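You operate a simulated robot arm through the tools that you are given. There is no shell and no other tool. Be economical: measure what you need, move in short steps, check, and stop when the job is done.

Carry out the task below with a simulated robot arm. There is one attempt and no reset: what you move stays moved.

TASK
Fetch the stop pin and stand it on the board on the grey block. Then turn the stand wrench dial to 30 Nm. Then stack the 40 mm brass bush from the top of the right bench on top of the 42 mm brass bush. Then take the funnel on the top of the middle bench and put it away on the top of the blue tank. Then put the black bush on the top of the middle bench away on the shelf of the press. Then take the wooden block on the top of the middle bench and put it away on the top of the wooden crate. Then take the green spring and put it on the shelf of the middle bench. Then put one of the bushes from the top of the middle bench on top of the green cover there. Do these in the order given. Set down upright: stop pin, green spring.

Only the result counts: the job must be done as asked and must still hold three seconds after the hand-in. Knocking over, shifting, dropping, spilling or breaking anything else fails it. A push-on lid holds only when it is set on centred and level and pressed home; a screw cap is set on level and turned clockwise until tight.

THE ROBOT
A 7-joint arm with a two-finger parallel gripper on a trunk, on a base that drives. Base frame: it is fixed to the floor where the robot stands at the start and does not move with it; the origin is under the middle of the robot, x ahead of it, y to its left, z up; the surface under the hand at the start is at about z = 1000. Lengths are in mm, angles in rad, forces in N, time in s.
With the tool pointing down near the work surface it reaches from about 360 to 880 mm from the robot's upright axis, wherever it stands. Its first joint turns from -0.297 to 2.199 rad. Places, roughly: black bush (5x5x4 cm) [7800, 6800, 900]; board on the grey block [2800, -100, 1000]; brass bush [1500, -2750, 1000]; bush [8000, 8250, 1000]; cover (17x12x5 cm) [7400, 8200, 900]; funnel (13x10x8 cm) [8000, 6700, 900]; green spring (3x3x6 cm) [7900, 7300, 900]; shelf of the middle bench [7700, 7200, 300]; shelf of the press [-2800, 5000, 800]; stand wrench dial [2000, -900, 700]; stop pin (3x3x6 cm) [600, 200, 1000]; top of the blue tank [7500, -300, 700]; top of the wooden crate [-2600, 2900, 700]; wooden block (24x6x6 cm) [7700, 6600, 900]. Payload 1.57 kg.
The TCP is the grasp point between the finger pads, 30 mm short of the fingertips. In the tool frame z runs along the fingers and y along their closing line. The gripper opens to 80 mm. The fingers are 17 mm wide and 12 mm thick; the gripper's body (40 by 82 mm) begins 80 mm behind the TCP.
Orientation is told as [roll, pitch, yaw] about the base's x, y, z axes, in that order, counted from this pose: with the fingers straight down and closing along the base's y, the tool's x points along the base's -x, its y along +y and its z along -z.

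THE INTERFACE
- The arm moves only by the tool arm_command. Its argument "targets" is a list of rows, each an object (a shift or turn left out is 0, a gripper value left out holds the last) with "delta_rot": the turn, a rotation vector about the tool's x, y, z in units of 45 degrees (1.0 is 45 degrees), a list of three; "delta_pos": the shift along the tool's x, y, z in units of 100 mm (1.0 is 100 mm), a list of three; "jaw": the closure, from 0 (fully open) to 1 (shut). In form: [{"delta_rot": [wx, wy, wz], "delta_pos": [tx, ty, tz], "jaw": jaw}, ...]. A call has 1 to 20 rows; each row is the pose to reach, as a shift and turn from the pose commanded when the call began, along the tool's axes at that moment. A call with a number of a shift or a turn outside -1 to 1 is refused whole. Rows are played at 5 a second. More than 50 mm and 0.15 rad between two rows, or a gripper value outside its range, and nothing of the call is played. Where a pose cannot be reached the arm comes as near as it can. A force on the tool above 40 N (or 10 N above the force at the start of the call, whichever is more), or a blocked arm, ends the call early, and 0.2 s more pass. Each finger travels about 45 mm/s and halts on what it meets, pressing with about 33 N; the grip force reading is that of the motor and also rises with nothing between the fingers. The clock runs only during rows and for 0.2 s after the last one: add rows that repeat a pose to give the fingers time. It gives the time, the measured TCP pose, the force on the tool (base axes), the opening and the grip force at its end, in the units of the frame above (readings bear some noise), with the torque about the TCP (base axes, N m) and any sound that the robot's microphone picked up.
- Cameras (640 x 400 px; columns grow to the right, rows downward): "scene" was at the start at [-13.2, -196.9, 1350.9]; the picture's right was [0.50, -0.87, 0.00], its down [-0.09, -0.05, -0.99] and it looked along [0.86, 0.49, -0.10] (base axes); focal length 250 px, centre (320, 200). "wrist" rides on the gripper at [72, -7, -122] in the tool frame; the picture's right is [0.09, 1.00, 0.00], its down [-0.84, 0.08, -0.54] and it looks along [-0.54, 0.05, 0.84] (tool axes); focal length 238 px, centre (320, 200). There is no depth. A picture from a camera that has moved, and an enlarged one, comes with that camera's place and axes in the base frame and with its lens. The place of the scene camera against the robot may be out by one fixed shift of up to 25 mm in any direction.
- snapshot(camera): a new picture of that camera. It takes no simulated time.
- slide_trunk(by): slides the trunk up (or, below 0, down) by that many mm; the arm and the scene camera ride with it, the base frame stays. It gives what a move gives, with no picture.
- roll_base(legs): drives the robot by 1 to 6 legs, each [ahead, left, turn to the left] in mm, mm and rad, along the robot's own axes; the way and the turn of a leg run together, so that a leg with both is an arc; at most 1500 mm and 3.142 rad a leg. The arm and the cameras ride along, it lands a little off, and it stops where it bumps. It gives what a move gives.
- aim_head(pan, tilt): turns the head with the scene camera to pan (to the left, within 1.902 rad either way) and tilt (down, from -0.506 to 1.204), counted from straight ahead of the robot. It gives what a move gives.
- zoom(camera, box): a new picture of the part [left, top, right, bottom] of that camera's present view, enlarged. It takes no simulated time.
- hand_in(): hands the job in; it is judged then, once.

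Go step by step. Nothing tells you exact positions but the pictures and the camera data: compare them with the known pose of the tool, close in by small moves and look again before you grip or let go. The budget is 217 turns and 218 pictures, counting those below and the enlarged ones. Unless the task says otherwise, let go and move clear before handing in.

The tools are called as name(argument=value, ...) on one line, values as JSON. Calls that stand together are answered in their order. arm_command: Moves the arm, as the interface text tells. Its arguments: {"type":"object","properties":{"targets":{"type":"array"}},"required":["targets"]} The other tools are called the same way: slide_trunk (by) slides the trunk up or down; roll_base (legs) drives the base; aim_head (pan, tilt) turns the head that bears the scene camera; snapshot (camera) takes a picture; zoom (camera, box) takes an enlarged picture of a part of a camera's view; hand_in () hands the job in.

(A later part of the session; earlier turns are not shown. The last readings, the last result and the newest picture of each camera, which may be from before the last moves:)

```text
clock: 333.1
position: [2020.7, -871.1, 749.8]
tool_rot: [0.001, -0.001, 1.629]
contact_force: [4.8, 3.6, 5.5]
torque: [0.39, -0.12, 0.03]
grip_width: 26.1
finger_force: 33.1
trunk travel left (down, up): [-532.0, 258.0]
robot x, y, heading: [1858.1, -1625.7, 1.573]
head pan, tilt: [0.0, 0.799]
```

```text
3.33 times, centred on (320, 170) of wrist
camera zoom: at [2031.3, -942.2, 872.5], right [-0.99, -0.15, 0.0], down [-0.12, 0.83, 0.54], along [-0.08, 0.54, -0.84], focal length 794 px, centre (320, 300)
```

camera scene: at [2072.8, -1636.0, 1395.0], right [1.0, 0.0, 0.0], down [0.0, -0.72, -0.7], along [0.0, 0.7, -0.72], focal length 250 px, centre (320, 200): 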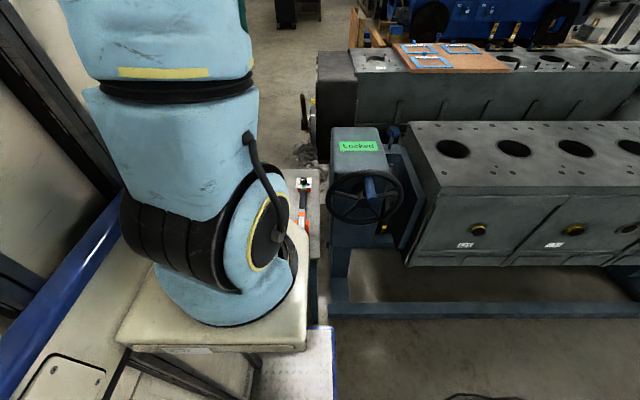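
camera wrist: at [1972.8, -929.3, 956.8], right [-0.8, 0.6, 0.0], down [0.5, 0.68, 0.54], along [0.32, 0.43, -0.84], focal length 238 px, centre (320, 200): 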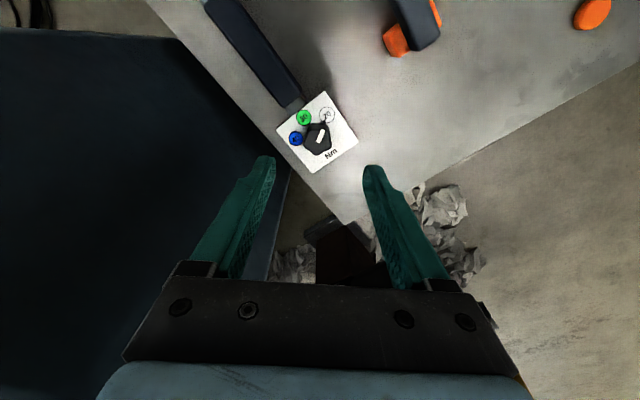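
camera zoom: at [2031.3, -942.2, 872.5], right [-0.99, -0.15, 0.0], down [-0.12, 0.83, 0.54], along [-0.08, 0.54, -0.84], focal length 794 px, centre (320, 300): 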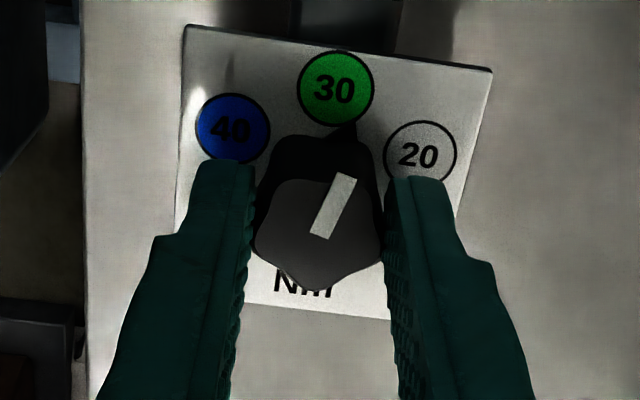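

arm_command(targets=[{"delta_rot": [0, 0, -0.12]}, {"delta_rot": [0, 0, -0.24]}, {"delta_rot": [0, 0, -0.33]}, {"delta_rot": [0, 0, -0.33]}])

zoom(camera="wrist", box=[240, 110, 400, 230])

```text
clock: 334.1
position: [2019.7, -870.8, 749.8]
tool_rot: [-0.001, 0.001, 1.885]
contact_force: [1.8, 4.1, 4.8]
torque: [0.18, -0.25, 0.01]
grip_width: 26.0
finger_force: 33.4
trunk travel left (down, up): [-532.0, 258.0]
robot x, y, heading: [1853.9, -1623.2, 1.569]
head pan, tilt: [0.0, 0.799]
```

```text
3.33 times, centred on (320, 170) of wrist
camera zoom: at [2048.3, -937.3, 872.5], right [-0.92, -0.4, 0.0], down [-0.33, 0.77, 0.54], along [-0.21, 0.5, -0.84], focal length 794 px, centre (320, 300)
```

zoom: 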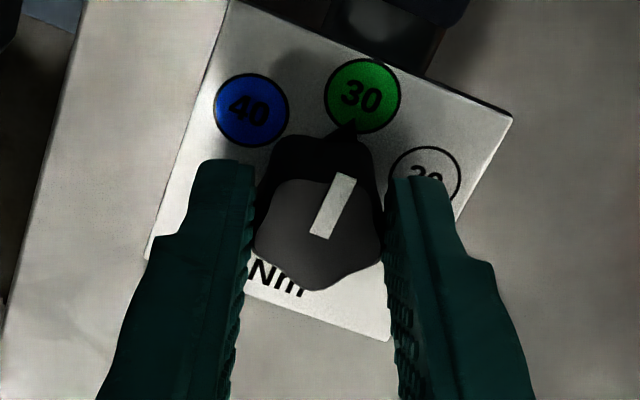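

Label 30 now sits exactly where 20 was relative to the pointer. Release and lift, then verify.

arm_command(targets=[{"jaw": 0.8}, {"jaw": 0.5}, {"jaw": 0.4}, {"jaw": 0.3}, {"delta_pos": [0, 0, -0.2]}, {"delta_pos": [0, 0, -0.5]}, {"delta_pos": [0, 0, -0.95]}])

zoom(camera="wrist", box=[260, 90, 380, 180])

```text
clock: 335.6
position: [2018.0, -871.0, 843.9]
tool_rot: [0.001, 0.002, 1.886]
contact_force: [0.0, 0.0, -0.1]
torque: [0.0, 0.01, -0.02]
grip_width: 56.1
finger_force: 0.0
trunk travel left (down, up): [-532.0, 258.0]
robot x, y, heading: [1855.8, -1622.7, 1.569]
head pan, tilt: [0.0, 0.799]
```

```text
4.44 times, centred on (320, 135) of wrist
camera zoom: at [2048.1, -937.0, 965.7], right [-0.92, -0.4, 0.0], down [-0.33, 0.77, 0.54], along [-0.21, 0.5, -0.84], focal length 1059 px, centre (320, 489)
```

zoom: 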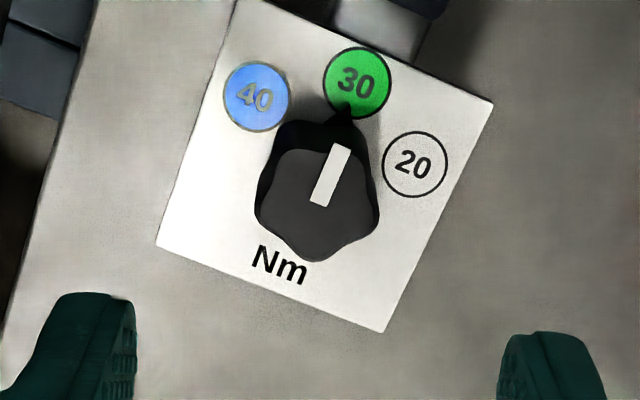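

The pointer rests on 30. Now lift and retract the arm, drive to open floor, and turn to face the right bench.

slide_trunk(by=250)

arm_command(targets=[{"delta_pos": [0.3, 0, -0.4]}, {"delta_pos": [0.6, 0, -0.7]}, {"delta_pos": [1.0, 0, -0.9]}])

arm_command(targets=[{"delta_pos": [0.3, 0, -0.3]}, {"delta_pos": [0.6, 0, -0.6]}, {"delta_pos": [0.8, 0, -0.9]}])

roll_base(legs=[[-60, 0, 0], [0, -850, 0], [0, 0, 1.571], [0, 0, 1.571]])

aim_head(pan=-0.5, tilt=0.5)

snapshot(camera="scene")

```text
clock: 338.2
position: [2018.3, -871.9, 1091.8]
tool_rot: [0.0, 0.002, 1.883]
contact_force: [0.7, -0.9, -0.5]
torque: [0.01, 0.0, 0.04]
grip_width: 56.1
finger_force: 0.0
trunk travel left (down, up): [-782.0, 8.0]
robot x, y, heading: [1854.4, -1620.2, 1.571]
head pan, tilt: [0.0, 0.799]
```

```text
clock: 339.0
position: [2050.5, -965.1, 1182.6]
tool_rot: [0.002, 0.002, 1.884]
contact_force: [0.3, 0.8, -0.3]
torque: [-0.08, 0.01, 0.01]
grip_width: 55.9
finger_force: 0.0
trunk travel left (down, up): [-782.0, 8.0]
robot x, y, heading: [1855.4, -1626.1, 1.574]
head pan, tilt: [0.0, 0.799]
```

```text
clock: 339.8
position: [2073.3, -1041.1, 1273.6]
tool_rot: [0.003, 0.002, 1.884]
contact_force: [0.3, 0.3, -0.2]
torque: [-0.02, -0.02, -0.04]
grip_width: 56.0
finger_force: 0.0
trunk travel left (down, up): [-782.0, 8.0]
robot x, y, heading: [1856.2, -1622.8, 1.564]
head pan, tilt: [0.0, 0.799]
```

```text
clock: 352.6
position: [2501.8, -2273.0, 1273.2]
tool_rot: [-0.001, 0.002, -1.232]
contact_force: [-0.6, 0.4, 0.0]
torque: [0.01, 0.01, 0.02]
grip_width: 56.1
finger_force: 0.0
trunk travel left (down, up): [-782.0, 8.0]
robot x, y, heading: [2705.3, -1682.9, -1.549]
head pan, tilt: [0.0, 0.799]
```

```text
clock: 353.5
position: [2502.5, -2273.0, 1274.2]
tool_rot: [0.0, 0.003, -1.232]
contact_force: [0.2, -0.5, 1.0]
torque: [0.02, 0.0, 0.04]
grip_width: 56.1
finger_force: 0.1
trunk travel left (down, up): [-782.0, 8.0]
robot x, y, heading: [2706.7, -1688.4, -1.547]
head pan, tilt: [-0.499, 0.499]
```

```text
117 pictures are left
camera scene: at [2417.9, -1703.9, 1420.9], right [-0.89, 0.46, 0.0], down [0.22, 0.43, -0.88], along [-0.4, -0.78, -0.48], focal length 250 px, centre (320, 200)
```

scene: 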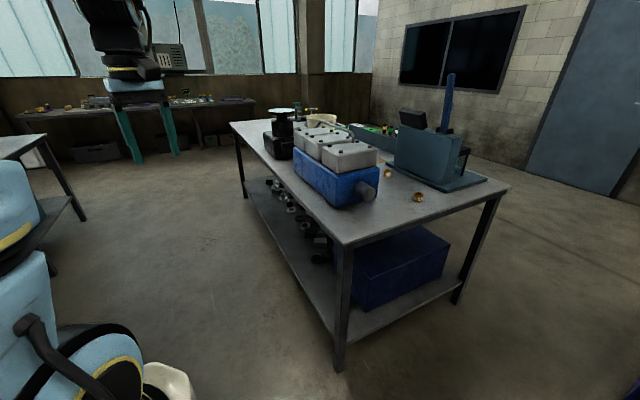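

I see brass bushes on the right bench. Zoom in for details.

zoom(camera="scene", box=[260, 90, 500, 240])

zoom(camera="scene", box=[360, 150, 440, 210])

```text
2.67 times, centred on (380, 165) of scene
camera zoom: at [2417.9, -1703.9, 1420.9], right [-0.89, 0.46, 0.0], down [0.22, 0.43, -0.88], along [-0.4, -0.78, -0.48], focal length 666 px, centre (160, 293)
```

zoom: 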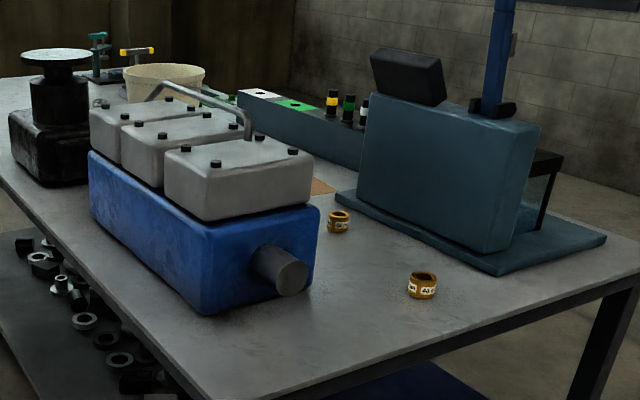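

```text
6.67 times, centred on (400, 180) of scene
camera zoom: at [2417.9, -1703.9, 1420.9], right [-0.89, 0.46, 0.0], down [0.22, 0.43, -0.88], along [-0.4, -0.78, -0.48], focal length 1664 px, centre (-213, 333)
```

zoom: 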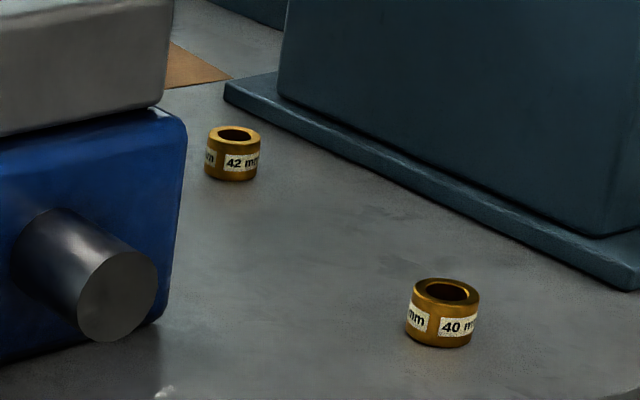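

The bushes are labelled: 40 mm near, 42 mm behind it. Position the robot north of the bench facing south.

roll_base(legs=[[0, 0, -0.023], [0, -1010, 0], [120, 0, 0]])

snapshot(camera="wrist")

aim_head(pan=0, tilt=0.8)

snapshot(camera="scene")

```text
clock: 360.0
position: [1463.5, -2392.2, 1273.6]
tool_rot: [-0.001, -0.001, -1.257]
contact_force: [0.8, 0.3, 0.1]
torque: [0.01, -0.02, 0.02]
grip_width: 56.0
finger_force: 0.0
trunk travel left (down, up): [-782.0, 8.0]
robot x, y, heading: [1685.2, -1808.9, -1.575]
head pan, tilt: [-0.499, 0.499]
```

```text
114 pictures are left
camera wrist: at [1436.2, -2325.7, 1397.1], right [0.92, 0.4, 0.0], down [0.33, -0.77, 0.54], along [0.21, -0.5, -0.84], focal length 238 px, centre (320, 200)
```

wrist: 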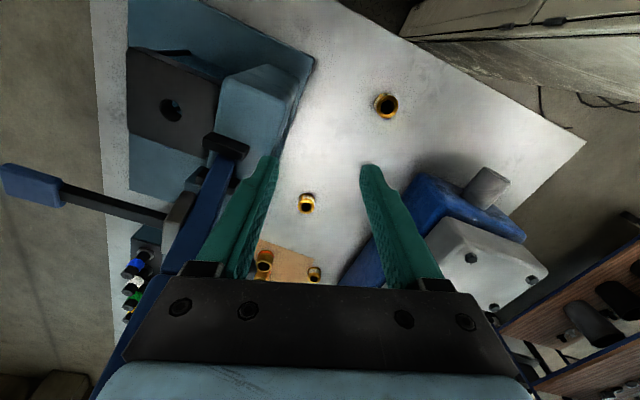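

```text
clock: 361.0
position: [1464.6, -2391.0, 1274.4]
tool_rot: [0.0, 0.002, -1.256]
contact_force: [1.1, -0.5, 0.2]
torque: [0.0, -0.03, 0.01]
grip_width: 56.0
finger_force: 0.1
trunk travel left (down, up): [-782.0, 8.0]
robot x, y, heading: [1680.4, -1809.8, -1.569]
head pan, tilt: [0.0, 0.799]
```

```text
113 pictures are left
camera scene: at [1437.9, -1822.4, 1395.1], right [-1.0, 0.0, 0.0], down [0.0, 0.72, -0.7], along [0.0, -0.7, -0.72], focal length 250 px, centre (320, 200)
```

scene: 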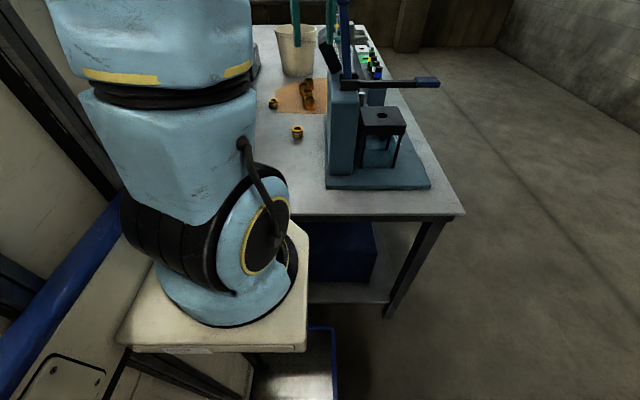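

The 40 mm bush is at about (1593, −2364). Move the hand east over it (away from the press lever), then lower.

arm_command(targets=[{"delta_pos": [-0.04, 0.33, 0]}, {"delta_pos": [-0.07, 0.66, 0]}])

arm_command(targets=[{"delta_pos": [-0.04, 0.33, 0]}, {"delta_pos": [-0.07, 0.65, 0], "jaw": 0}])

slide_trunk(by=-200)

snapshot(camera="wrist")

```text
clock: 361.6
position: [1530.5, -2378.7, 1271.7]
tool_rot: [0.0, 0.0, -1.26]
contact_force: [-0.3, -1.1, -0.3]
torque: [0.01, -0.02, -0.01]
grip_width: 55.8
finger_force: 0.0
trunk travel left (down, up): [-782.0, 8.0]
robot x, y, heading: [1683.2, -1810.9, -1.566]
head pan, tilt: [0.0, 0.799]
```

```text
clock: 362.2
position: [1592.4, -2366.1, 1272.6]
tool_rot: [0.003, 0.002, -1.257]
contact_force: [-0.1, 0.0, 0.5]
torque: [0.0, -0.02, 0.0]
grip_width: 79.8
finger_force: 0.1
trunk travel left (down, up): [-782.0, 8.0]
robot x, y, heading: [1677.0, -1811.4, -1.562]
head pan, tilt: [0.0, 0.799]
```

```text
clock: 364.3
position: [1590.9, -2366.8, 1073.2]
tool_rot: [-0.001, 0.001, -1.257]
contact_force: [-0.4, -0.4, 0.0]
torque: [-0.04, 0.0, 0.0]
grip_width: 80.2
finger_force: 0.1
trunk travel left (down, up): [-582.0, 208.0]
robot x, y, heading: [1679.8, -1807.8, -1.57]
head pan, tilt: [0.0, 0.799]
```

```text
112 pictures are left
camera wrist: at [1563.5, -2300.3, 1196.2], right [0.92, 0.4, 0.0], down [0.33, -0.77, 0.54], along [0.21, -0.5, -0.84], focal length 238 px, centre (320, 200)
```

wrist: 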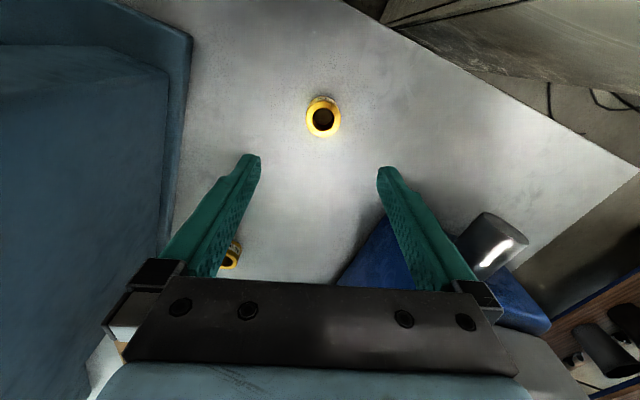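

Bush top ≈(1595, −2371, 893). Lower 110 mm and check.

arm_command(targets=[{"delta_pos": [-0.05, 0.026, 0.4]}, {"delta_pos": [-0.05, 0.026, 0.8]}, {"delta_pos": [-0.05, 0.026, 1.0]}])

snapshot(camera="wrist")

```text
clock: 365.1
position: [1596.3, -2369.1, 973.3]
tool_rot: [-0.001, 0.001, -1.257]
contact_force: [1.1, 0.5, 0.2]
torque: [0.0, -0.03, 0.01]
grip_width: 79.8
finger_force: 0.0
trunk travel left (down, up): [-582.0, 208.0]
robot x, y, heading: [1684.1, -1809.5, -1.568]
head pan, tilt: [0.0, 0.799]
```

```text
111 pictures are left
camera wrist: at [1568.8, -2303.2, 1095.4], right [0.92, 0.4, 0.0], down [0.33, -0.77, 0.54], along [0.21, -0.5, -0.84], focal length 238 px, centre (320, 200)
```

wrist: 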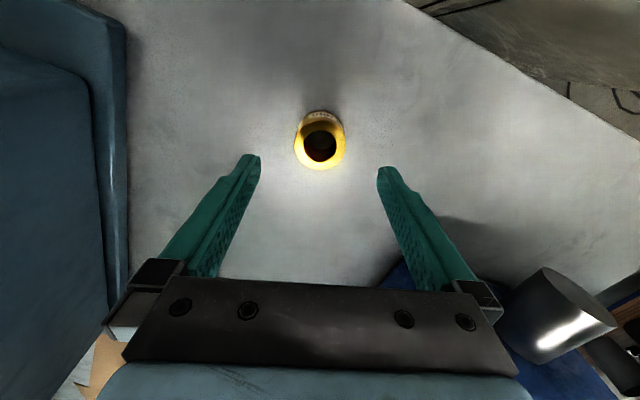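

arm_command(targets=[{"delta_pos": [-0.02, 0.0, 0.35]}, {"delta_pos": [-0.02, 0.0, 0.6]}, {"delta_pos": [-0.02, 0.0, 0.69]}])

snapshot(camera="wrist")

```text
clock: 365.9
position: [1596.6, -2372.8, 909.2]
tool_rot: [-0.003, -0.006, -1.256]
contact_force: [-3.6, 11.8, 29.9]
torque: [0.97, -1.08, 0.49]
grip_width: 79.8
finger_force: 0.0
trunk travel left (down, up): [-582.0, 208.0]
robot x, y, heading: [1682.5, -1807.1, -1.573]
head pan, tilt: [0.0, 0.799]
stopped in row 3: the force on the tool passed its limit at 58 N (the readings are from after the stop); the commanded pose is now the measured one
```

```text
110 pictures are left
camera wrist: at [1568.5, -2305.4, 1032.6], right [0.92, 0.4, 0.0], down [0.33, -0.77, 0.55], along [0.21, -0.5, -0.84], focal length 238 px, centre (320, 200)
```

wrist: 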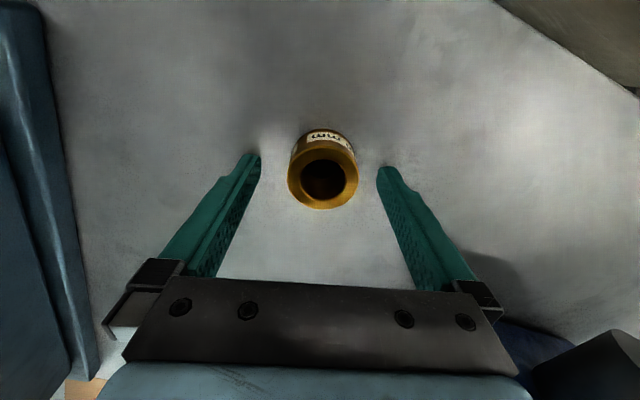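

Tips touched the bench (z≈878). Back up 4 mm and close on the bush.

arm_command(targets=[{"delta_pos": [0, 0, -0.04]}, {"delta_pos": [0, 0, -0.05]}, {"delta_pos": [0, 0, -0.05], "jaw": 0.5}, {"delta_pos": [0, 0, -0.05], "jaw": 1}, {"delta_pos": [0, 0, -0.05], "jaw": 1}, {"delta_pos": [0, 0, -0.05], "jaw": 1}, {"delta_pos": [0, 0, -0.05], "jaw": 1}, {"delta_pos": [0, 0, -0.05], "jaw": 1}])

arm_command(targets=[{"delta_pos": [0, 0, -0.1]}, {"delta_pos": [0, 0, -0.3]}, {"delta_pos": [0, 0, -0.6]}, {"delta_pos": [0, 0, -1.0]}])

snapshot(camera="wrist")

```text
clock: 367.8
position: [1596.3, -2371.8, 912.6]
tool_rot: [-0.003, -0.003, -1.259]
contact_force: [-0.2, 0.4, 0.1]
torque: [-0.02, 0.02, -0.02]
grip_width: 40.8
finger_force: 33.0
trunk travel left (down, up): [-582.0, 208.0]
robot x, y, heading: [1681.2, -1810.3, -1.57]
head pan, tilt: [0.0, 0.799]
```

```text
clock: 368.8
position: [1596.2, -2373.7, 1012.2]
tool_rot: [-0.002, -0.005, -1.259]
contact_force: [0.0, -0.5, -2.9]
torque: [-0.02, -0.04, -0.02]
grip_width: 40.7
finger_force: 33.7
trunk travel left (down, up): [-582.0, 208.0]
robot x, y, heading: [1681.6, -1808.9, -1.57]
head pan, tilt: [0.0, 0.799]
```

```text
109 pictures are left
camera wrist: at [1568.6, -2306.8, 1135.6], right [0.92, 0.4, 0.0], down [0.33, -0.77, 0.54], along [0.21, -0.5, -0.84], focal length 238 px, centre (320, 200)
```

wrist: 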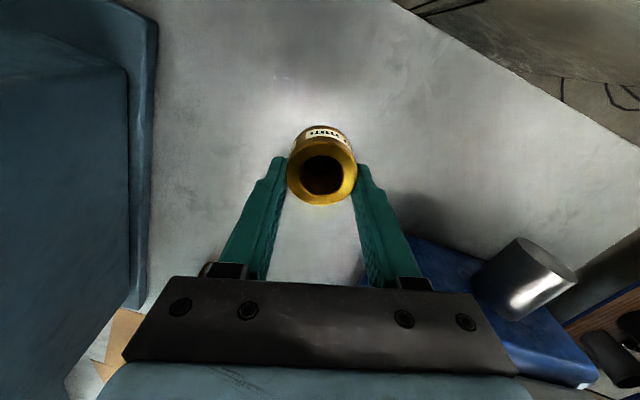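

Holding the 40 mm bush. Move the base 90 mm closer and find the 42 mm bush.

roll_base(legs=[[90, 0, 0]])

arm_command(targets=[{"delta_pos": [-0.4, -0.27, 0]}, {"delta_pos": [-0.8, -0.5, 0]}])

snapshot(camera="wrist")

```text
clock: 370.0
position: [1597.0, -2439.4, 1013.7]
tool_rot: [-0.001, -0.004, -1.256]
contact_force: [0.4, -0.6, -2.3]
torque: [-0.01, -0.01, -0.02]
grip_width: 40.6
finger_force: 32.7
trunk travel left (down, up): [-582.0, 208.0]
robot x, y, heading: [1677.9, -1873.9, -1.567]
head pan, tilt: [0.0, 0.799]
stopped in leg 1: the robot was blocked; the commanded pose is now the measured one
```

```text
clock: 370.6
position: [1577.4, -2530.5, 1014.1]
tool_rot: [-0.001, -0.003, -1.253]
contact_force: [0.2, 0.0, -1.6]
torque: [-0.05, 0.03, 0.01]
grip_width: 40.7
finger_force: 33.1
trunk travel left (down, up): [-582.0, 208.0]
robot x, y, heading: [1678.4, -1877.4, -1.567]
head pan, tilt: [0.0, 0.799]
```

```text
108 pictures are left
camera wrist: at [1549.9, -2464.7, 1136.8], right [0.92, 0.4, 0.0], down [0.33, -0.77, 0.55], along [0.21, -0.5, -0.84], focal length 238 px, centre (320, 200)
```

wrist: 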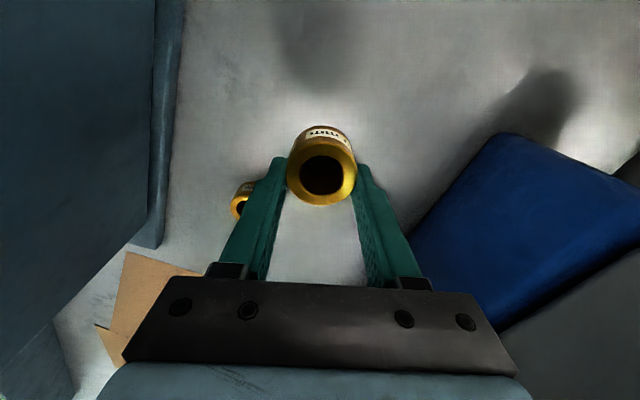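

The bench edge stopped the base gently. The 42 mm bush is at about (1527, −2648). Move over it.

arm_command(targets=[{"delta_pos": [-0.32, -0.28, 0]}, {"delta_pos": [-0.64, -0.56, 0]}, {"delta_pos": [-0.85, -0.84, 0]}])

snapshot(camera="wrist")

```text
clock: 371.4
position: [1523.2, -2638.0, 1014.0]
tool_rot: [-0.001, -0.004, -1.254]
contact_force: [0.2, -0.1, -2.3]
torque: [-0.05, 0.0, 0.01]
grip_width: 40.7
finger_force: 32.6
trunk travel left (down, up): [-582.0, 208.0]
robot x, y, heading: [1676.0, -1874.9, -1.568]
head pan, tilt: [0.0, 0.799]
```

```text
107 pictures are left
camera wrist: at [1495.7, -2571.6, 1136.7], right [0.92, 0.4, 0.0], down [0.33, -0.77, 0.55], along [0.21, -0.5, -0.84], focal length 238 px, centre (320, 200)
```

wrist: 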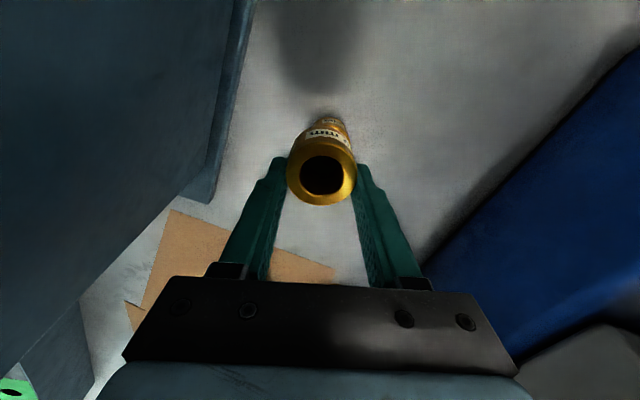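

zoom(camera="wrist", box=[270, 100, 370, 175])

```text
5.33 times, centred on (320, 138) of wrist
camera zoom: at [1495.7, -2571.6, 1136.7], right [0.92, 0.4, 0.0], down [0.33, -0.77, 0.55], along [0.21, -0.5, -0.84], focal length 1271 px, centre (320, 533)
```

zoom: 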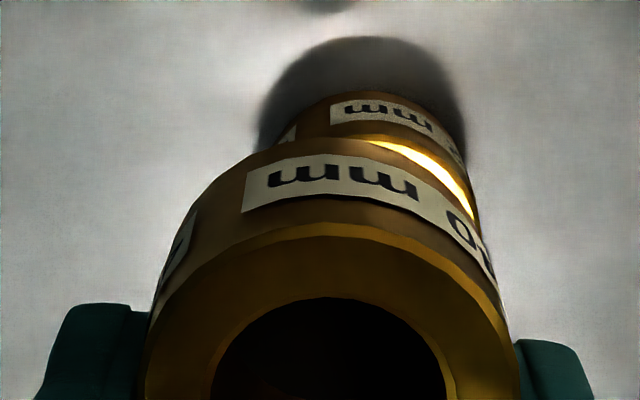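

The lower bush's centre is about (1538, −2645); shift ~16 mm and lower part-way, then compare edges.

arm_command(targets=[{"delta_pos": [-0.15, 0.116, 0.1]}, {"delta_pos": [-0.15, 0.116, 0.4]}, {"delta_pos": [-0.15, 0.116, 0.4]}])

zoom(camera="wrist", box=[260, 100, 380, 190])

```text
clock: 372.2
position: [1538.7, -2648.5, 973.9]
tool_rot: [-0.001, -0.004, -1.253]
contact_force: [-0.2, -0.7, -2.2]
torque: [-0.05, -0.04, -0.02]
grip_width: 40.8
finger_force: 33.4
trunk travel left (down, up): [-582.0, 208.0]
robot x, y, heading: [1683.3, -1874.2, -1.568]
head pan, tilt: [0.0, 0.799]
```

```text
4.44 times, centred on (320, 145) of wrist
camera zoom: at [1511.1, -2581.9, 1097.1], right [0.92, 0.4, 0.0], down [0.33, -0.77, 0.55], along [0.21, -0.5, -0.84], focal length 1059 px, centre (320, 444)
```

zoom: 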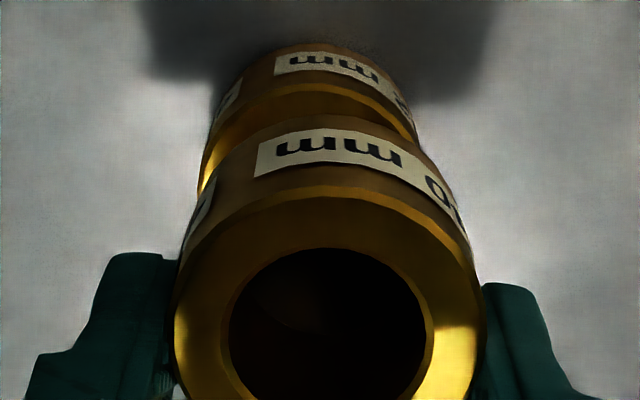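

Nearly aligned: shift ~3–4 mm and descend slowly with force watch.

arm_command(targets=[{"delta_pos": [-0.03, -0.025, 0.05]}, {"delta_pos": [-0.03, -0.025, 0.1]}, {"delta_pos": [-0.03, -0.025, 0.15]}])

zoom(camera="wrist", box=[260, 100, 380, 190])

```text
clock: 373.0
position: [1536.1, -2653.5, 958.8]
tool_rot: [-0.001, -0.005, -1.254]
contact_force: [-0.3, 1.2, -2.3]
torque: [-0.05, 0.0, 0.02]
grip_width: 40.5
finger_force: 32.5
trunk travel left (down, up): [-582.0, 208.0]
robot x, y, heading: [1680.9, -1875.0, -1.568]
head pan, tilt: [0.0, 0.799]
```

```text
4.44 times, centred on (320, 145) of wrist
camera zoom: at [1509.0, -2585.5, 1081.6], right [0.92, 0.4, 0.0], down [0.33, -0.77, 0.55], along [0.21, -0.5, -0.84], focal length 1059 px, centre (320, 444)
```

zoom: 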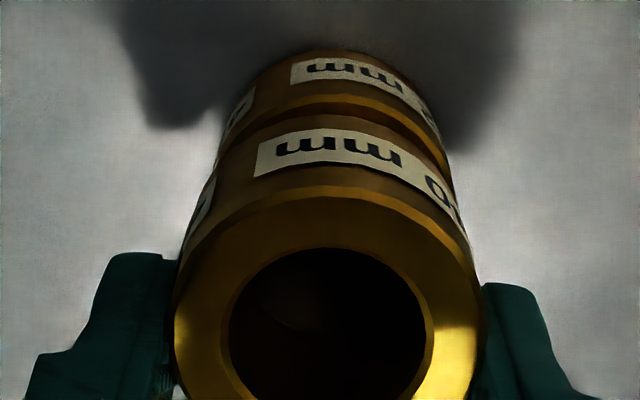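

Aligned within ~2 mm. Descend to contact.

arm_command(targets=[{"delta_pos": [0, 0.01, 0.03]}, {"delta_pos": [0, 0.01, 0.06]}, {"delta_pos": [0, 0.01, 0.08]}, {"delta_pos": [0, 0.01, 0.1]}, {"delta_pos": [0, 0.01, 0.12]}, {"delta_pos": [0, 0.01, 0.14]}, {"delta_pos": [0, 0.01, 0.16]}, {"delta_pos": [0, 0.01, 0.18]}, {"delta_pos": [0, 0.01, 0.2]}])

zoom(camera="wrist", box=[260, 100, 380, 190])

```text
clock: 375.0
position: [1537.4, -2652.5, 941.4]
tool_rot: [-0.005, -0.011, -1.254]
contact_force: [-0.4, 1.9, 31.8]
torque: [0.21, 0.0, -0.11]
grip_width: 40.8
finger_force: 32.9
trunk travel left (down, up): [-582.0, 208.0]
robot x, y, heading: [1679.6, -1873.5, -1.567]
head pan, tilt: [0.0, 0.799]
```

```text
4.44 times, centred on (320, 145) of wrist
camera zoom: at [1510.0, -2585.0, 1064.6], right [0.92, 0.4, -0.01], down [0.33, -0.76, 0.55], along [0.21, -0.51, -0.83], focal length 1059 px, centre (320, 444)
```

zoom: 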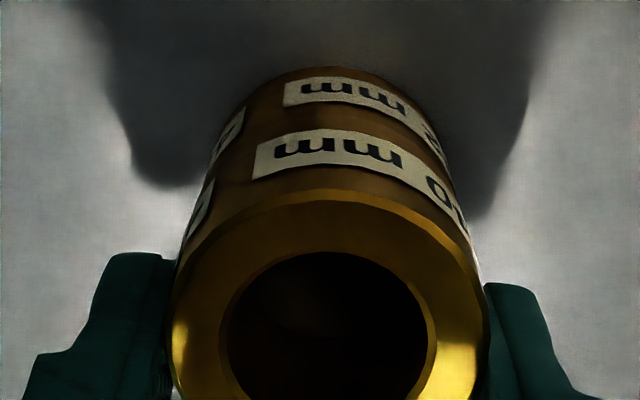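

Seated on the lower bush. Relieve ~1 mm, then release.

arm_command(targets=[{"delta_pos": [0, 0, -0.015]}, {"delta_pos": [0, 0, -0.02]}, {"delta_pos": [0, 0, -0.02], "jaw": 0.45}, {"delta_pos": [0, 0, -0.02], "jaw": 0.3}, {"delta_pos": [0, 0, -0.02], "jaw": 0.1}, {"delta_pos": [0, 0, -0.02], "jaw": 0.0}, {"delta_pos": [0, 0, -0.02], "jaw": 0.0}])

snapshot(camera="wrist")

```text
clock: 376.6
position: [1537.8, -2652.3, 940.1]
tool_rot: [-0.001, -0.003, -1.252]
contact_force: [0.4, 0.0, 0.5]
torque: [0.0, 0.0, 0.0]
grip_width: 79.9
finger_force: 0.0
trunk travel left (down, up): [-582.0, 208.0]
robot x, y, heading: [1680.5, -1879.0, -1.567]
head pan, tilt: [0.0, 0.799]
```

```text
102 pictures are left
camera wrist: at [1509.4, -2585.2, 1063.3], right [0.92, 0.4, 0.0], down [0.33, -0.77, 0.54], along [0.22, -0.5, -0.84], focal length 238 px, centre (320, 200)
```

wrist: 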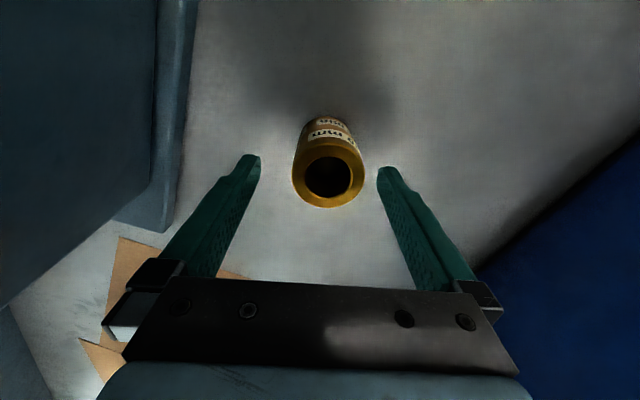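

Stacked. Raise with the trunk first (straight up), then retract the arm, and head out toward the middle bench.

slide_trunk(by=200)

zoom(camera="wrist", box=[260, 60, 380, 160])

arm_command(targets=[{"delta_pos": [0.4, 0.1, -0.1]}, {"delta_pos": [0.8, 0.2, -0.2]}, {"delta_pos": [1.0, 0.25, -0.4]}])

arm_command(targets=[{"delta_pos": [0.4, 0.1, -0.2]}, {"delta_pos": [0.8, 0.2, -0.3]}, {"delta_pos": [1.0, 0.25, -0.5]}])

roll_base(legs=[[-190, 0, 0], [0, 1020, 0], [0, 0, 1.567], [650, 0, 0]])

```text
clock: 378.8
position: [1537.4, -2651.8, 1141.6]
tool_rot: [0.0, -0.002, -1.254]
contact_force: [0.2, 0.4, 0.1]
torque: [-0.03, -0.01, 0.02]
grip_width: 80.0
finger_force: 0.1
trunk travel left (down, up): [-782.0, 8.0]
robot x, y, heading: [1682.5, -1876.8, -1.567]
head pan, tilt: [0.0, 0.799]
```

```text
4.00 times, centred on (320, 110) of wrist
camera zoom: at [1509.4, -2585.3, 1263.5], right [0.92, 0.4, 0.0], down [0.33, -0.77, 0.55], along [0.22, -0.5, -0.84], focal length 953 px, centre (320, 560)
```

zoom: 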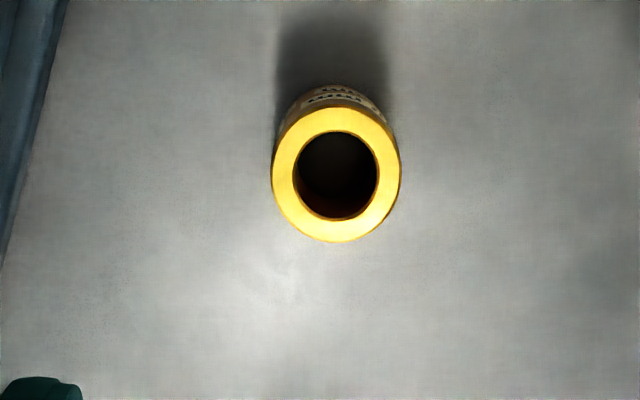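

```text
clock: 379.6
position: [1530.9, -2548.8, 1180.7]
tool_rot: [0.0, -0.002, -1.253]
contact_force: [-0.7, 0.5, -0.8]
torque: [0.05, -0.01, -0.01]
grip_width: 80.1
finger_force: 0.1
trunk travel left (down, up): [-782.0, 8.0]
robot x, y, heading: [1681.7, -1872.7, -1.572]
head pan, tilt: [0.0, 0.799]
```

```text
clock: 380.4
position: [1523.9, -2446.5, 1229.9]
tool_rot: [-0.002, -0.005, -1.254]
contact_force: [-0.3, -0.4, 0.0]
torque: [-0.02, -0.02, 0.0]
grip_width: 80.1
finger_force: 0.0
trunk travel left (down, up): [-782.0, 8.0]
robot x, y, heading: [1679.7, -1873.4, -1.57]
head pan, tilt: [0.0, 0.799]
```

```text
clock: 393.9
position: [3918.4, -1847.3, 1229.4]
tool_rot: [-0.002, -0.003, 0.318]
contact_force: [0.5, -0.6, 0.1]
torque: [0.01, 0.01, 0.02]
grip_width: 80.1
finger_force: 0.1
trunk travel left (down, up): [-782.0, 8.0]
robot x, y, heading: [3346.6, -1690.1, 0.005]
head pan, tilt: [0.0, 0.799]
```

roll_base(legs=[[1050, 0, 0], [0, 440, 0], [950, 0, 0], [950, 0, 0]])

roll_base(legs=[[0, 0, 1.56], [1400, 0, 0]])

aim_head(pan=-0.3, tilt=0.35)

snapshot(camera="scene")

```text
clock: 410.7
position: [6880.8, -1444.7, 1229.3]
tool_rot: [-0.002, -0.004, 0.3]
contact_force: [0.0, -1.5, 0.2]
torque: [0.0, 0.0, 0.03]
grip_width: 80.3
finger_force: 0.0
trunk travel left (down, up): [-782.0, 8.0]
robot x, y, heading: [6314.8, -1277.0, -0.012]
head pan, tilt: [0.0, 0.799]
```

```text
clock: 421.5
position: [6481.3, 691.9, 1229.7]
tool_rot: [-0.002, -0.004, 1.887]
contact_force: [0.3, 0.0, 1.1]
torque: [0.02, -0.01, 0.02]
grip_width: 80.3
finger_force: 0.0
trunk travel left (down, up): [-782.0, 8.0]
robot x, y, heading: [6322.8, 122.5, 1.572]
head pan, tilt: [0.0, 0.799]
```

```text
clock: 422.4
position: [6483.3, 691.8, 1229.9]
tool_rot: [-0.002, -0.007, 1.885]
contact_force: [-1.0, 0.1, 0.3]
torque: [-0.01, 0.05, 0.0]
grip_width: 79.7
finger_force: 0.1
trunk travel left (down, up): [-782.0, 8.0]
robot x, y, heading: [6322.9, 120.7, 1.572]
head pan, tilt: [-0.3, 0.351]
```

```text
100 pictures are left
camera scene: at [6567.9, 117.5, 1434.6], right [0.96, -0.29, 0.0], down [-0.1, -0.33, -0.94], along [0.28, 0.9, -0.34], focal length 250 px, centre (320, 200)
```

scene: 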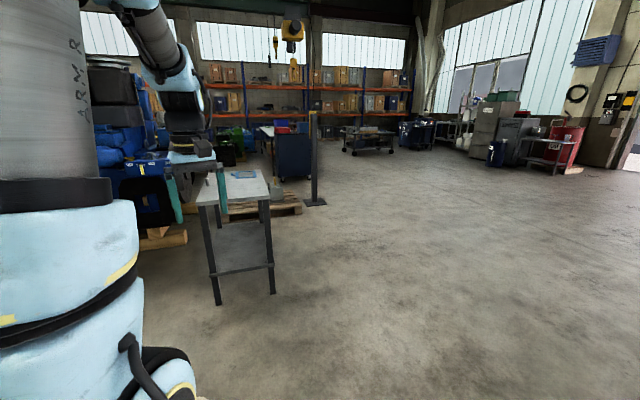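

A small table at (6250–6700, 1850+) and a post near (7660, 3900). Shift right to x≈7130 and continue north.

roll_base(legs=[[550, 0, 0], [0, -810, 0], [1250, 0, 0], [1150, 0, 0]])

snapshot(camera="scene")

```text
clock: 440.3
position: [7210.7, 3519.4, 1229.8]
tool_rot: [-0.004, -0.005, 1.886]
contact_force: [1.3, -0.8, 0.0]
torque: [0.01, 0.01, 0.0]
grip_width: 80.2
finger_force: 0.0
trunk travel left (down, up): [-782.0, 8.0]
robot x, y, heading: [7054.0, 2947.6, 1.573]
head pan, tilt: [-0.3, 0.351]
stopped in leg 4: the robot was blocked; the commanded pose is now the measured one
```

```text
99 pictures are left
camera scene: at [7296.9, 2944.4, 1434.7], right [0.96, -0.29, 0.0], down [-0.1, -0.33, -0.94], along [0.27, 0.9, -0.34], focal length 250 px, centre (320, 200)
```

scene: 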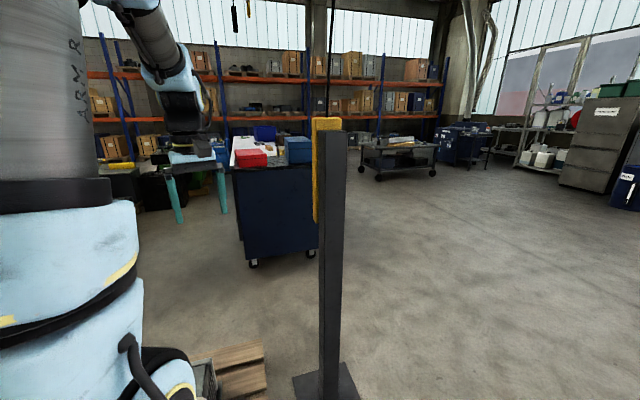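

Something blocked me. Look with the wrist camera and downwards.

snapshot(camera="wrist")

aim_head(pan=0.0, tilt=1.0)

snapshot(camera="scene")

```text
98 pictures are left
camera wrist: at [7240.1, 3452.0, 1352.5], right [-0.92, -0.4, 0.0], down [-0.33, 0.77, 0.55], along [-0.21, 0.5, -0.84], focal length 238 px, centre (320, 200)
```

wrist: 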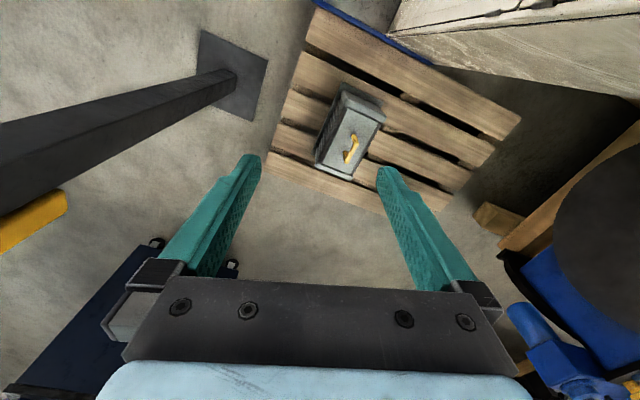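

```text
clock: 441.3
position: [7211.4, 3519.4, 1230.7]
tool_rot: [-0.005, -0.006, 1.888]
contact_force: [0.4, -0.6, -0.4]
torque: [-0.02, 0.01, 0.0]
grip_width: 79.9
finger_force: 0.0
trunk travel left (down, up): [-782.0, 8.0]
robot x, y, heading: [7053.1, 2945.6, 1.577]
head pan, tilt: [0.0, 1.0]
```

```text
97 pictures are left
camera scene: at [7269.5, 2925.3, 1380.0], right [1.0, 0.0, 0.0], down [0.0, -0.84, -0.54], along [0.0, 0.54, -0.84], focal length 250 px, centre (320, 200)
```

scene: 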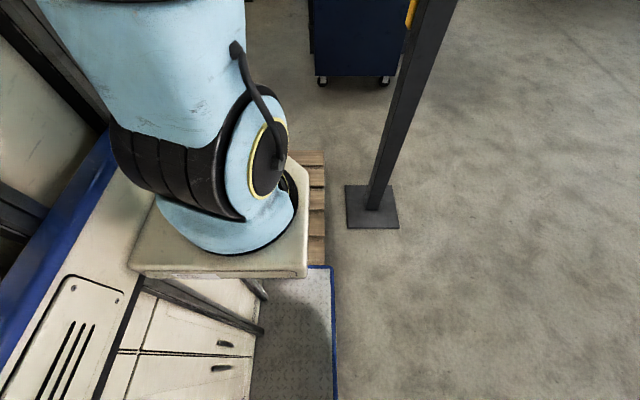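

A pallet is right in front; the post is at about (7550, 3650). I'll back off and go around the right side of the post.

roll_base(legs=[[-120, 0, 0], [0, -1100, 0], [1500, 0, 0], [300, 0, 0]])

aim_head(pan=0.0, tilt=0.4)

snapshot(camera="scene")

snapshot(camera="wrist")

```text
clock: 456.6
position: [8285.1, 5193.3, 1229.8]
tool_rot: [-0.004, -0.007, 1.899]
contact_force: [0.3, 0.2, -0.4]
torque: [-0.02, -0.03, -0.01]
grip_width: 80.0
finger_force: 0.1
trunk travel left (down, up): [-782.0, 8.0]
robot x, y, heading: [8131.8, 4619.8, 1.587]
head pan, tilt: [0.0, 1.0]
stopped in leg 4: the robot was blocked; the commanded pose is now the measured one
```

```text
clock: 457.6
position: [8285.5, 5193.9, 1229.9]
tool_rot: [-0.003, -0.005, 1.898]
contact_force: [0.5, 0.4, 0.3]
torque: [-0.02, -0.02, 0.0]
grip_width: 79.8
finger_force: 0.1
trunk travel left (down, up): [-782.0, 8.0]
robot x, y, heading: [8135.5, 4620.8, 1.593]
head pan, tilt: [0.0, 0.4]
```

```text
96 pictures are left
camera scene: at [8350.4, 4623.6, 1430.1], right [1.0, 0.01, 0.0], down [0.01, -0.39, -0.92], along [-0.01, 0.92, -0.39], focal length 250 px, centre (320, 200)
```

scene: 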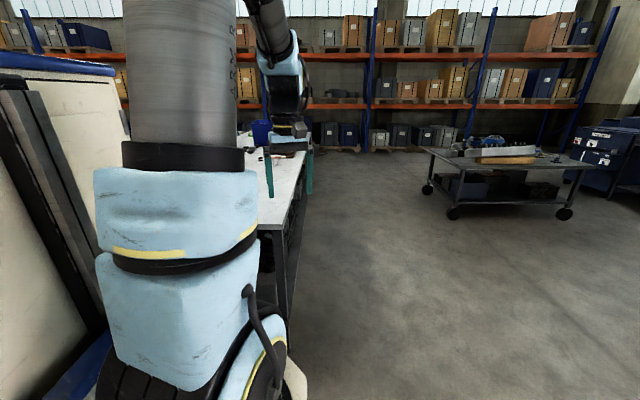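

```text
95 pictures are left
camera wrist: at [8315.4, 5127.1, 1352.3], right [-0.91, -0.41, 0.0], down [-0.34, 0.76, 0.55], along [-0.22, 0.5, -0.84], focal length 238 px, centre (320, 200)
```

wrist: 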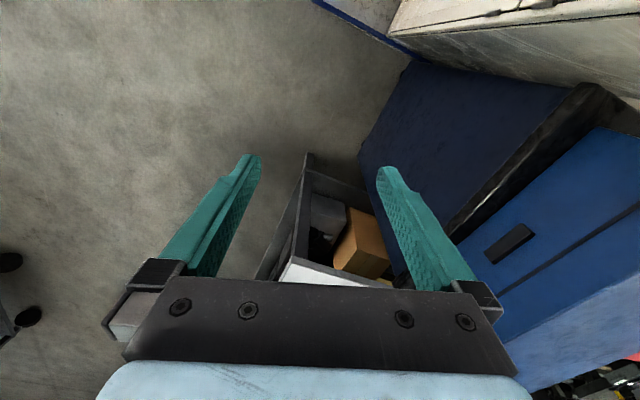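

The tool cart is close on the left; the middle bench is behind it with its east edge near x≈8130. I'll move right, go north, and face west toward the bench.

roll_base(legs=[[-60, 0, 0], [0, -640, -0.02], [1500, 0, 0], [500, 0, 0], [0, 0, 1.571]])

aim_head(pan=-0.1, tilt=0.5)

snapshot(camera="scene")

snapshot(camera="wrist")

```text
clock: 475.1
position: [8210.3, 6713.1, 1229.6]
tool_rot: [-0.002, -0.004, -2.833]
contact_force: [0.3, -0.8, -0.2]
torque: [0.0, -0.01, -0.03]
grip_width: 79.9
finger_force: 0.1
trunk travel left (down, up): [-782.0, 8.0]
robot x, y, heading: [8781.3, 6550.9, 3.136]
head pan, tilt: [0.0, 0.4]
```

```text
clock: 475.8
position: [8211.0, 6712.6, 1231.0]
tool_rot: [-0.003, -0.006, -2.835]
contact_force: [-0.5, 0.1, 0.1]
torque: [-0.04, 0.02, -0.01]
grip_width: 79.8
finger_force: 0.0
trunk travel left (down, up): [-782.0, 8.0]
robot x, y, heading: [8781.7, 6554.4, 3.139]
head pan, tilt: [-0.099, 0.499]
```

```text
94 pictures are left
camera scene: at [8758.5, 6777.0, 1421.0], right [0.1, 0.99, 0.0], down [0.48, -0.05, -0.88], along [-0.87, 0.09, -0.48], focal length 250 px, centre (320, 200)
```

scene: 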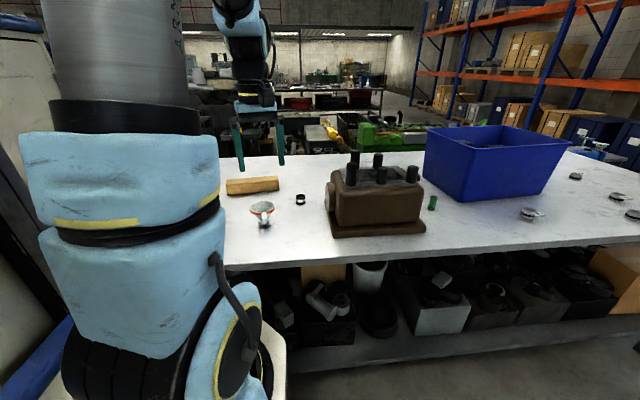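

```text
93 pictures are left
camera wrist: at [8278.9, 6741.1, 1352.3], right [0.39, -0.92, 0.0], down [-0.77, -0.33, 0.55], along [-0.5, -0.21, -0.84], focal length 238 px, centre (320, 200)
```

wrist: 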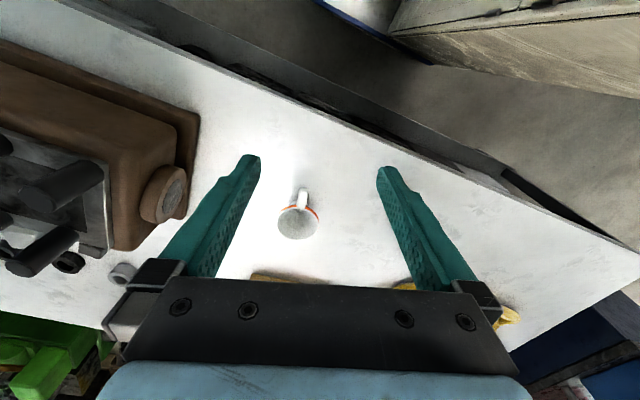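

I see the funnel, wooden block, black bush, green spring. Zoom on the funnel.

zoom(camera="scene", box=[215, 140, 335, 240])

zoom(camera="wrist", box=[240, 150, 400, 280])

```text
4.00 times, centred on (275, 190) of scene
camera zoom: at [8758.5, 6777.0, 1421.0], right [0.1, 0.99, 0.0], down [0.48, -0.05, -0.88], along [-0.87, 0.09, -0.48], focal length 998 px, centre (500, 240)
```

zoom: 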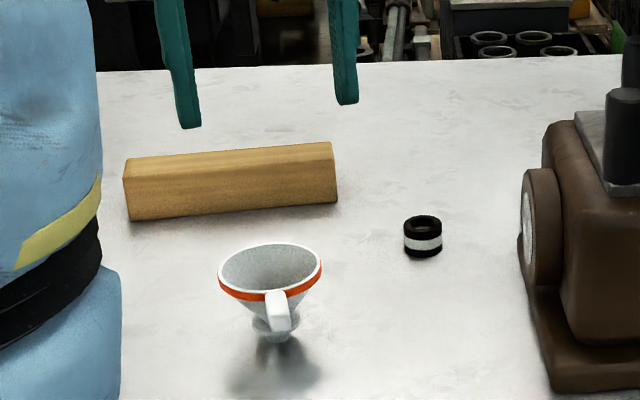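

```text
3.08 times, centred on (320, 215) of wrist
camera zoom: at [8278.9, 6741.1, 1352.3], right [0.39, -0.92, 0.0], down [-0.77, -0.33, 0.55], along [-0.5, -0.21, -0.84], focal length 733 px, centre (320, 154)
```

zoom: 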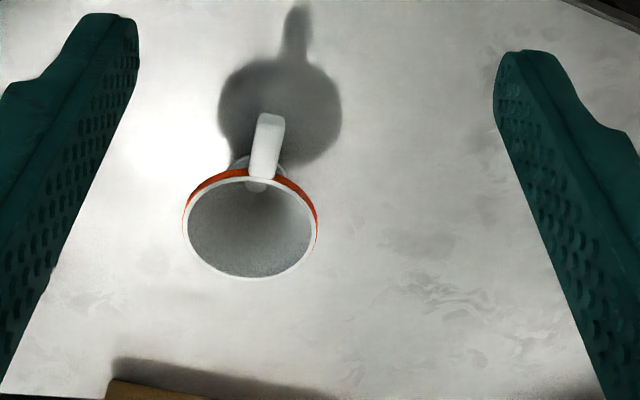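

The funnel stands on its spout with a handle tab pointing toward me (+x), at about (8045, 6678). I'll grip the handle; move over it.

slide_trunk(by=-120)

arm_command(targets=[{"delta_pos": [-0.42, -0.04, 0], "delta_rot": [0, 0, 0.08]}, {"delta_pos": [-0.85, -0.085, 0], "delta_rot": [0, 0, 0.16]}])

arm_command(targets=[{"delta_pos": [-0.4, -0.08, 0]}, {"delta_pos": [-0.84, -0.18, 0]}])

snapshot(camera="wrist")

```text
clock: 477.3
position: [8211.6, 6713.4, 1109.0]
tool_rot: [-0.003, -0.005, -2.831]
contact_force: [1.5, 0.7, 0.0]
torque: [-0.04, 0.01, 0.0]
grip_width: 80.0
finger_force: 0.0
trunk travel left (down, up): [-662.0, 128.0]
robot x, y, heading: [8783.0, 6549.1, 3.135]
head pan, tilt: [-0.099, 0.499]
```

```text
clock: 477.9
position: [8127.1, 6695.4, 1111.1]
tool_rot: [-0.002, -0.004, -2.958]
contact_force: [0.6, -0.1, 0.8]
torque: [-0.02, 0.03, 0.02]
grip_width: 80.2
finger_force: 0.0
trunk travel left (down, up): [-662.0, 128.0]
robot x, y, heading: [8781.3, 6550.7, 3.141]
head pan, tilt: [-0.099, 0.499]
```

```text
clock: 478.5
position: [8039.8, 6698.9, 1112.5]
tool_rot: [-0.004, -0.005, -2.959]
contact_force: [1.3, 0.7, 1.2]
torque: [-0.02, 0.04, 0.03]
grip_width: 79.9
finger_force: 0.0
trunk travel left (down, up): [-662.0, 128.0]
robot x, y, heading: [8778.8, 6550.1, 3.14]
head pan, tilt: [-0.099, 0.499]
```

```text
90 pictures are left
camera wrist: at [8112.2, 6718.5, 1234.3], right [0.27, -0.96, 0.0], down [-0.81, -0.23, 0.55], along [-0.53, -0.15, -0.84], focal length 238 px, centre (320, 200)
```

wrist: 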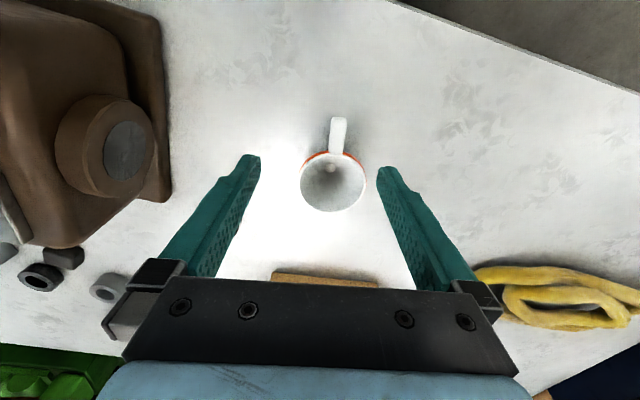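

Handle mid ≈(8028, 6673, 950). Align and lower part-way.

arm_command(targets=[{"delta_pos": [-0.08, 0.12, 0.3], "delta_rot": [0, 0, 0.12]}, {"delta_pos": [-0.165, 0.234, 0.6], "delta_rot": [0, 0, 0.23]}, {"delta_pos": [-0.165, 0.234, 0.95], "delta_rot": [0, 0, 0.23], "jaw": 0.4}, {"delta_pos": [-0.165, 0.234, 0.95], "delta_rot": [0, 0, 0.23], "jaw": 0.4}])

zoom(camera="wrist", box=[220, 100, 420, 250])

```text
clock: 479.5
position: [8027.9, 6672.2, 1015.6]
tool_rot: [-0.001, -0.004, -3.138]
contact_force: [0.4, 0.1, -0.5]
torque: [-0.02, -0.03, -0.01]
grip_width: 47.7
finger_force: 0.1
trunk travel left (down, up): [-662.0, 128.0]
robot x, y, heading: [8781.0, 6551.2, 3.14]
head pan, tilt: [-0.099, 0.499]
```

```text
2.67 times, centred on (320, 175) of wrist
camera zoom: at [8101.0, 6678.9, 1138.9], right [0.1, -1.0, 0.0], down [-0.83, -0.08, 0.55], along [-0.54, -0.05, -0.84], focal length 636 px, centre (320, 267)
```

zoom: 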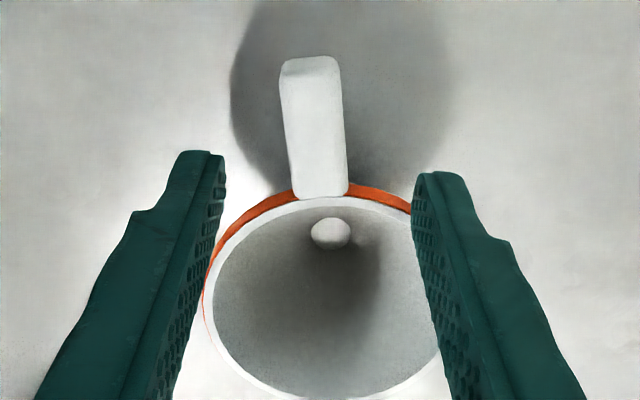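

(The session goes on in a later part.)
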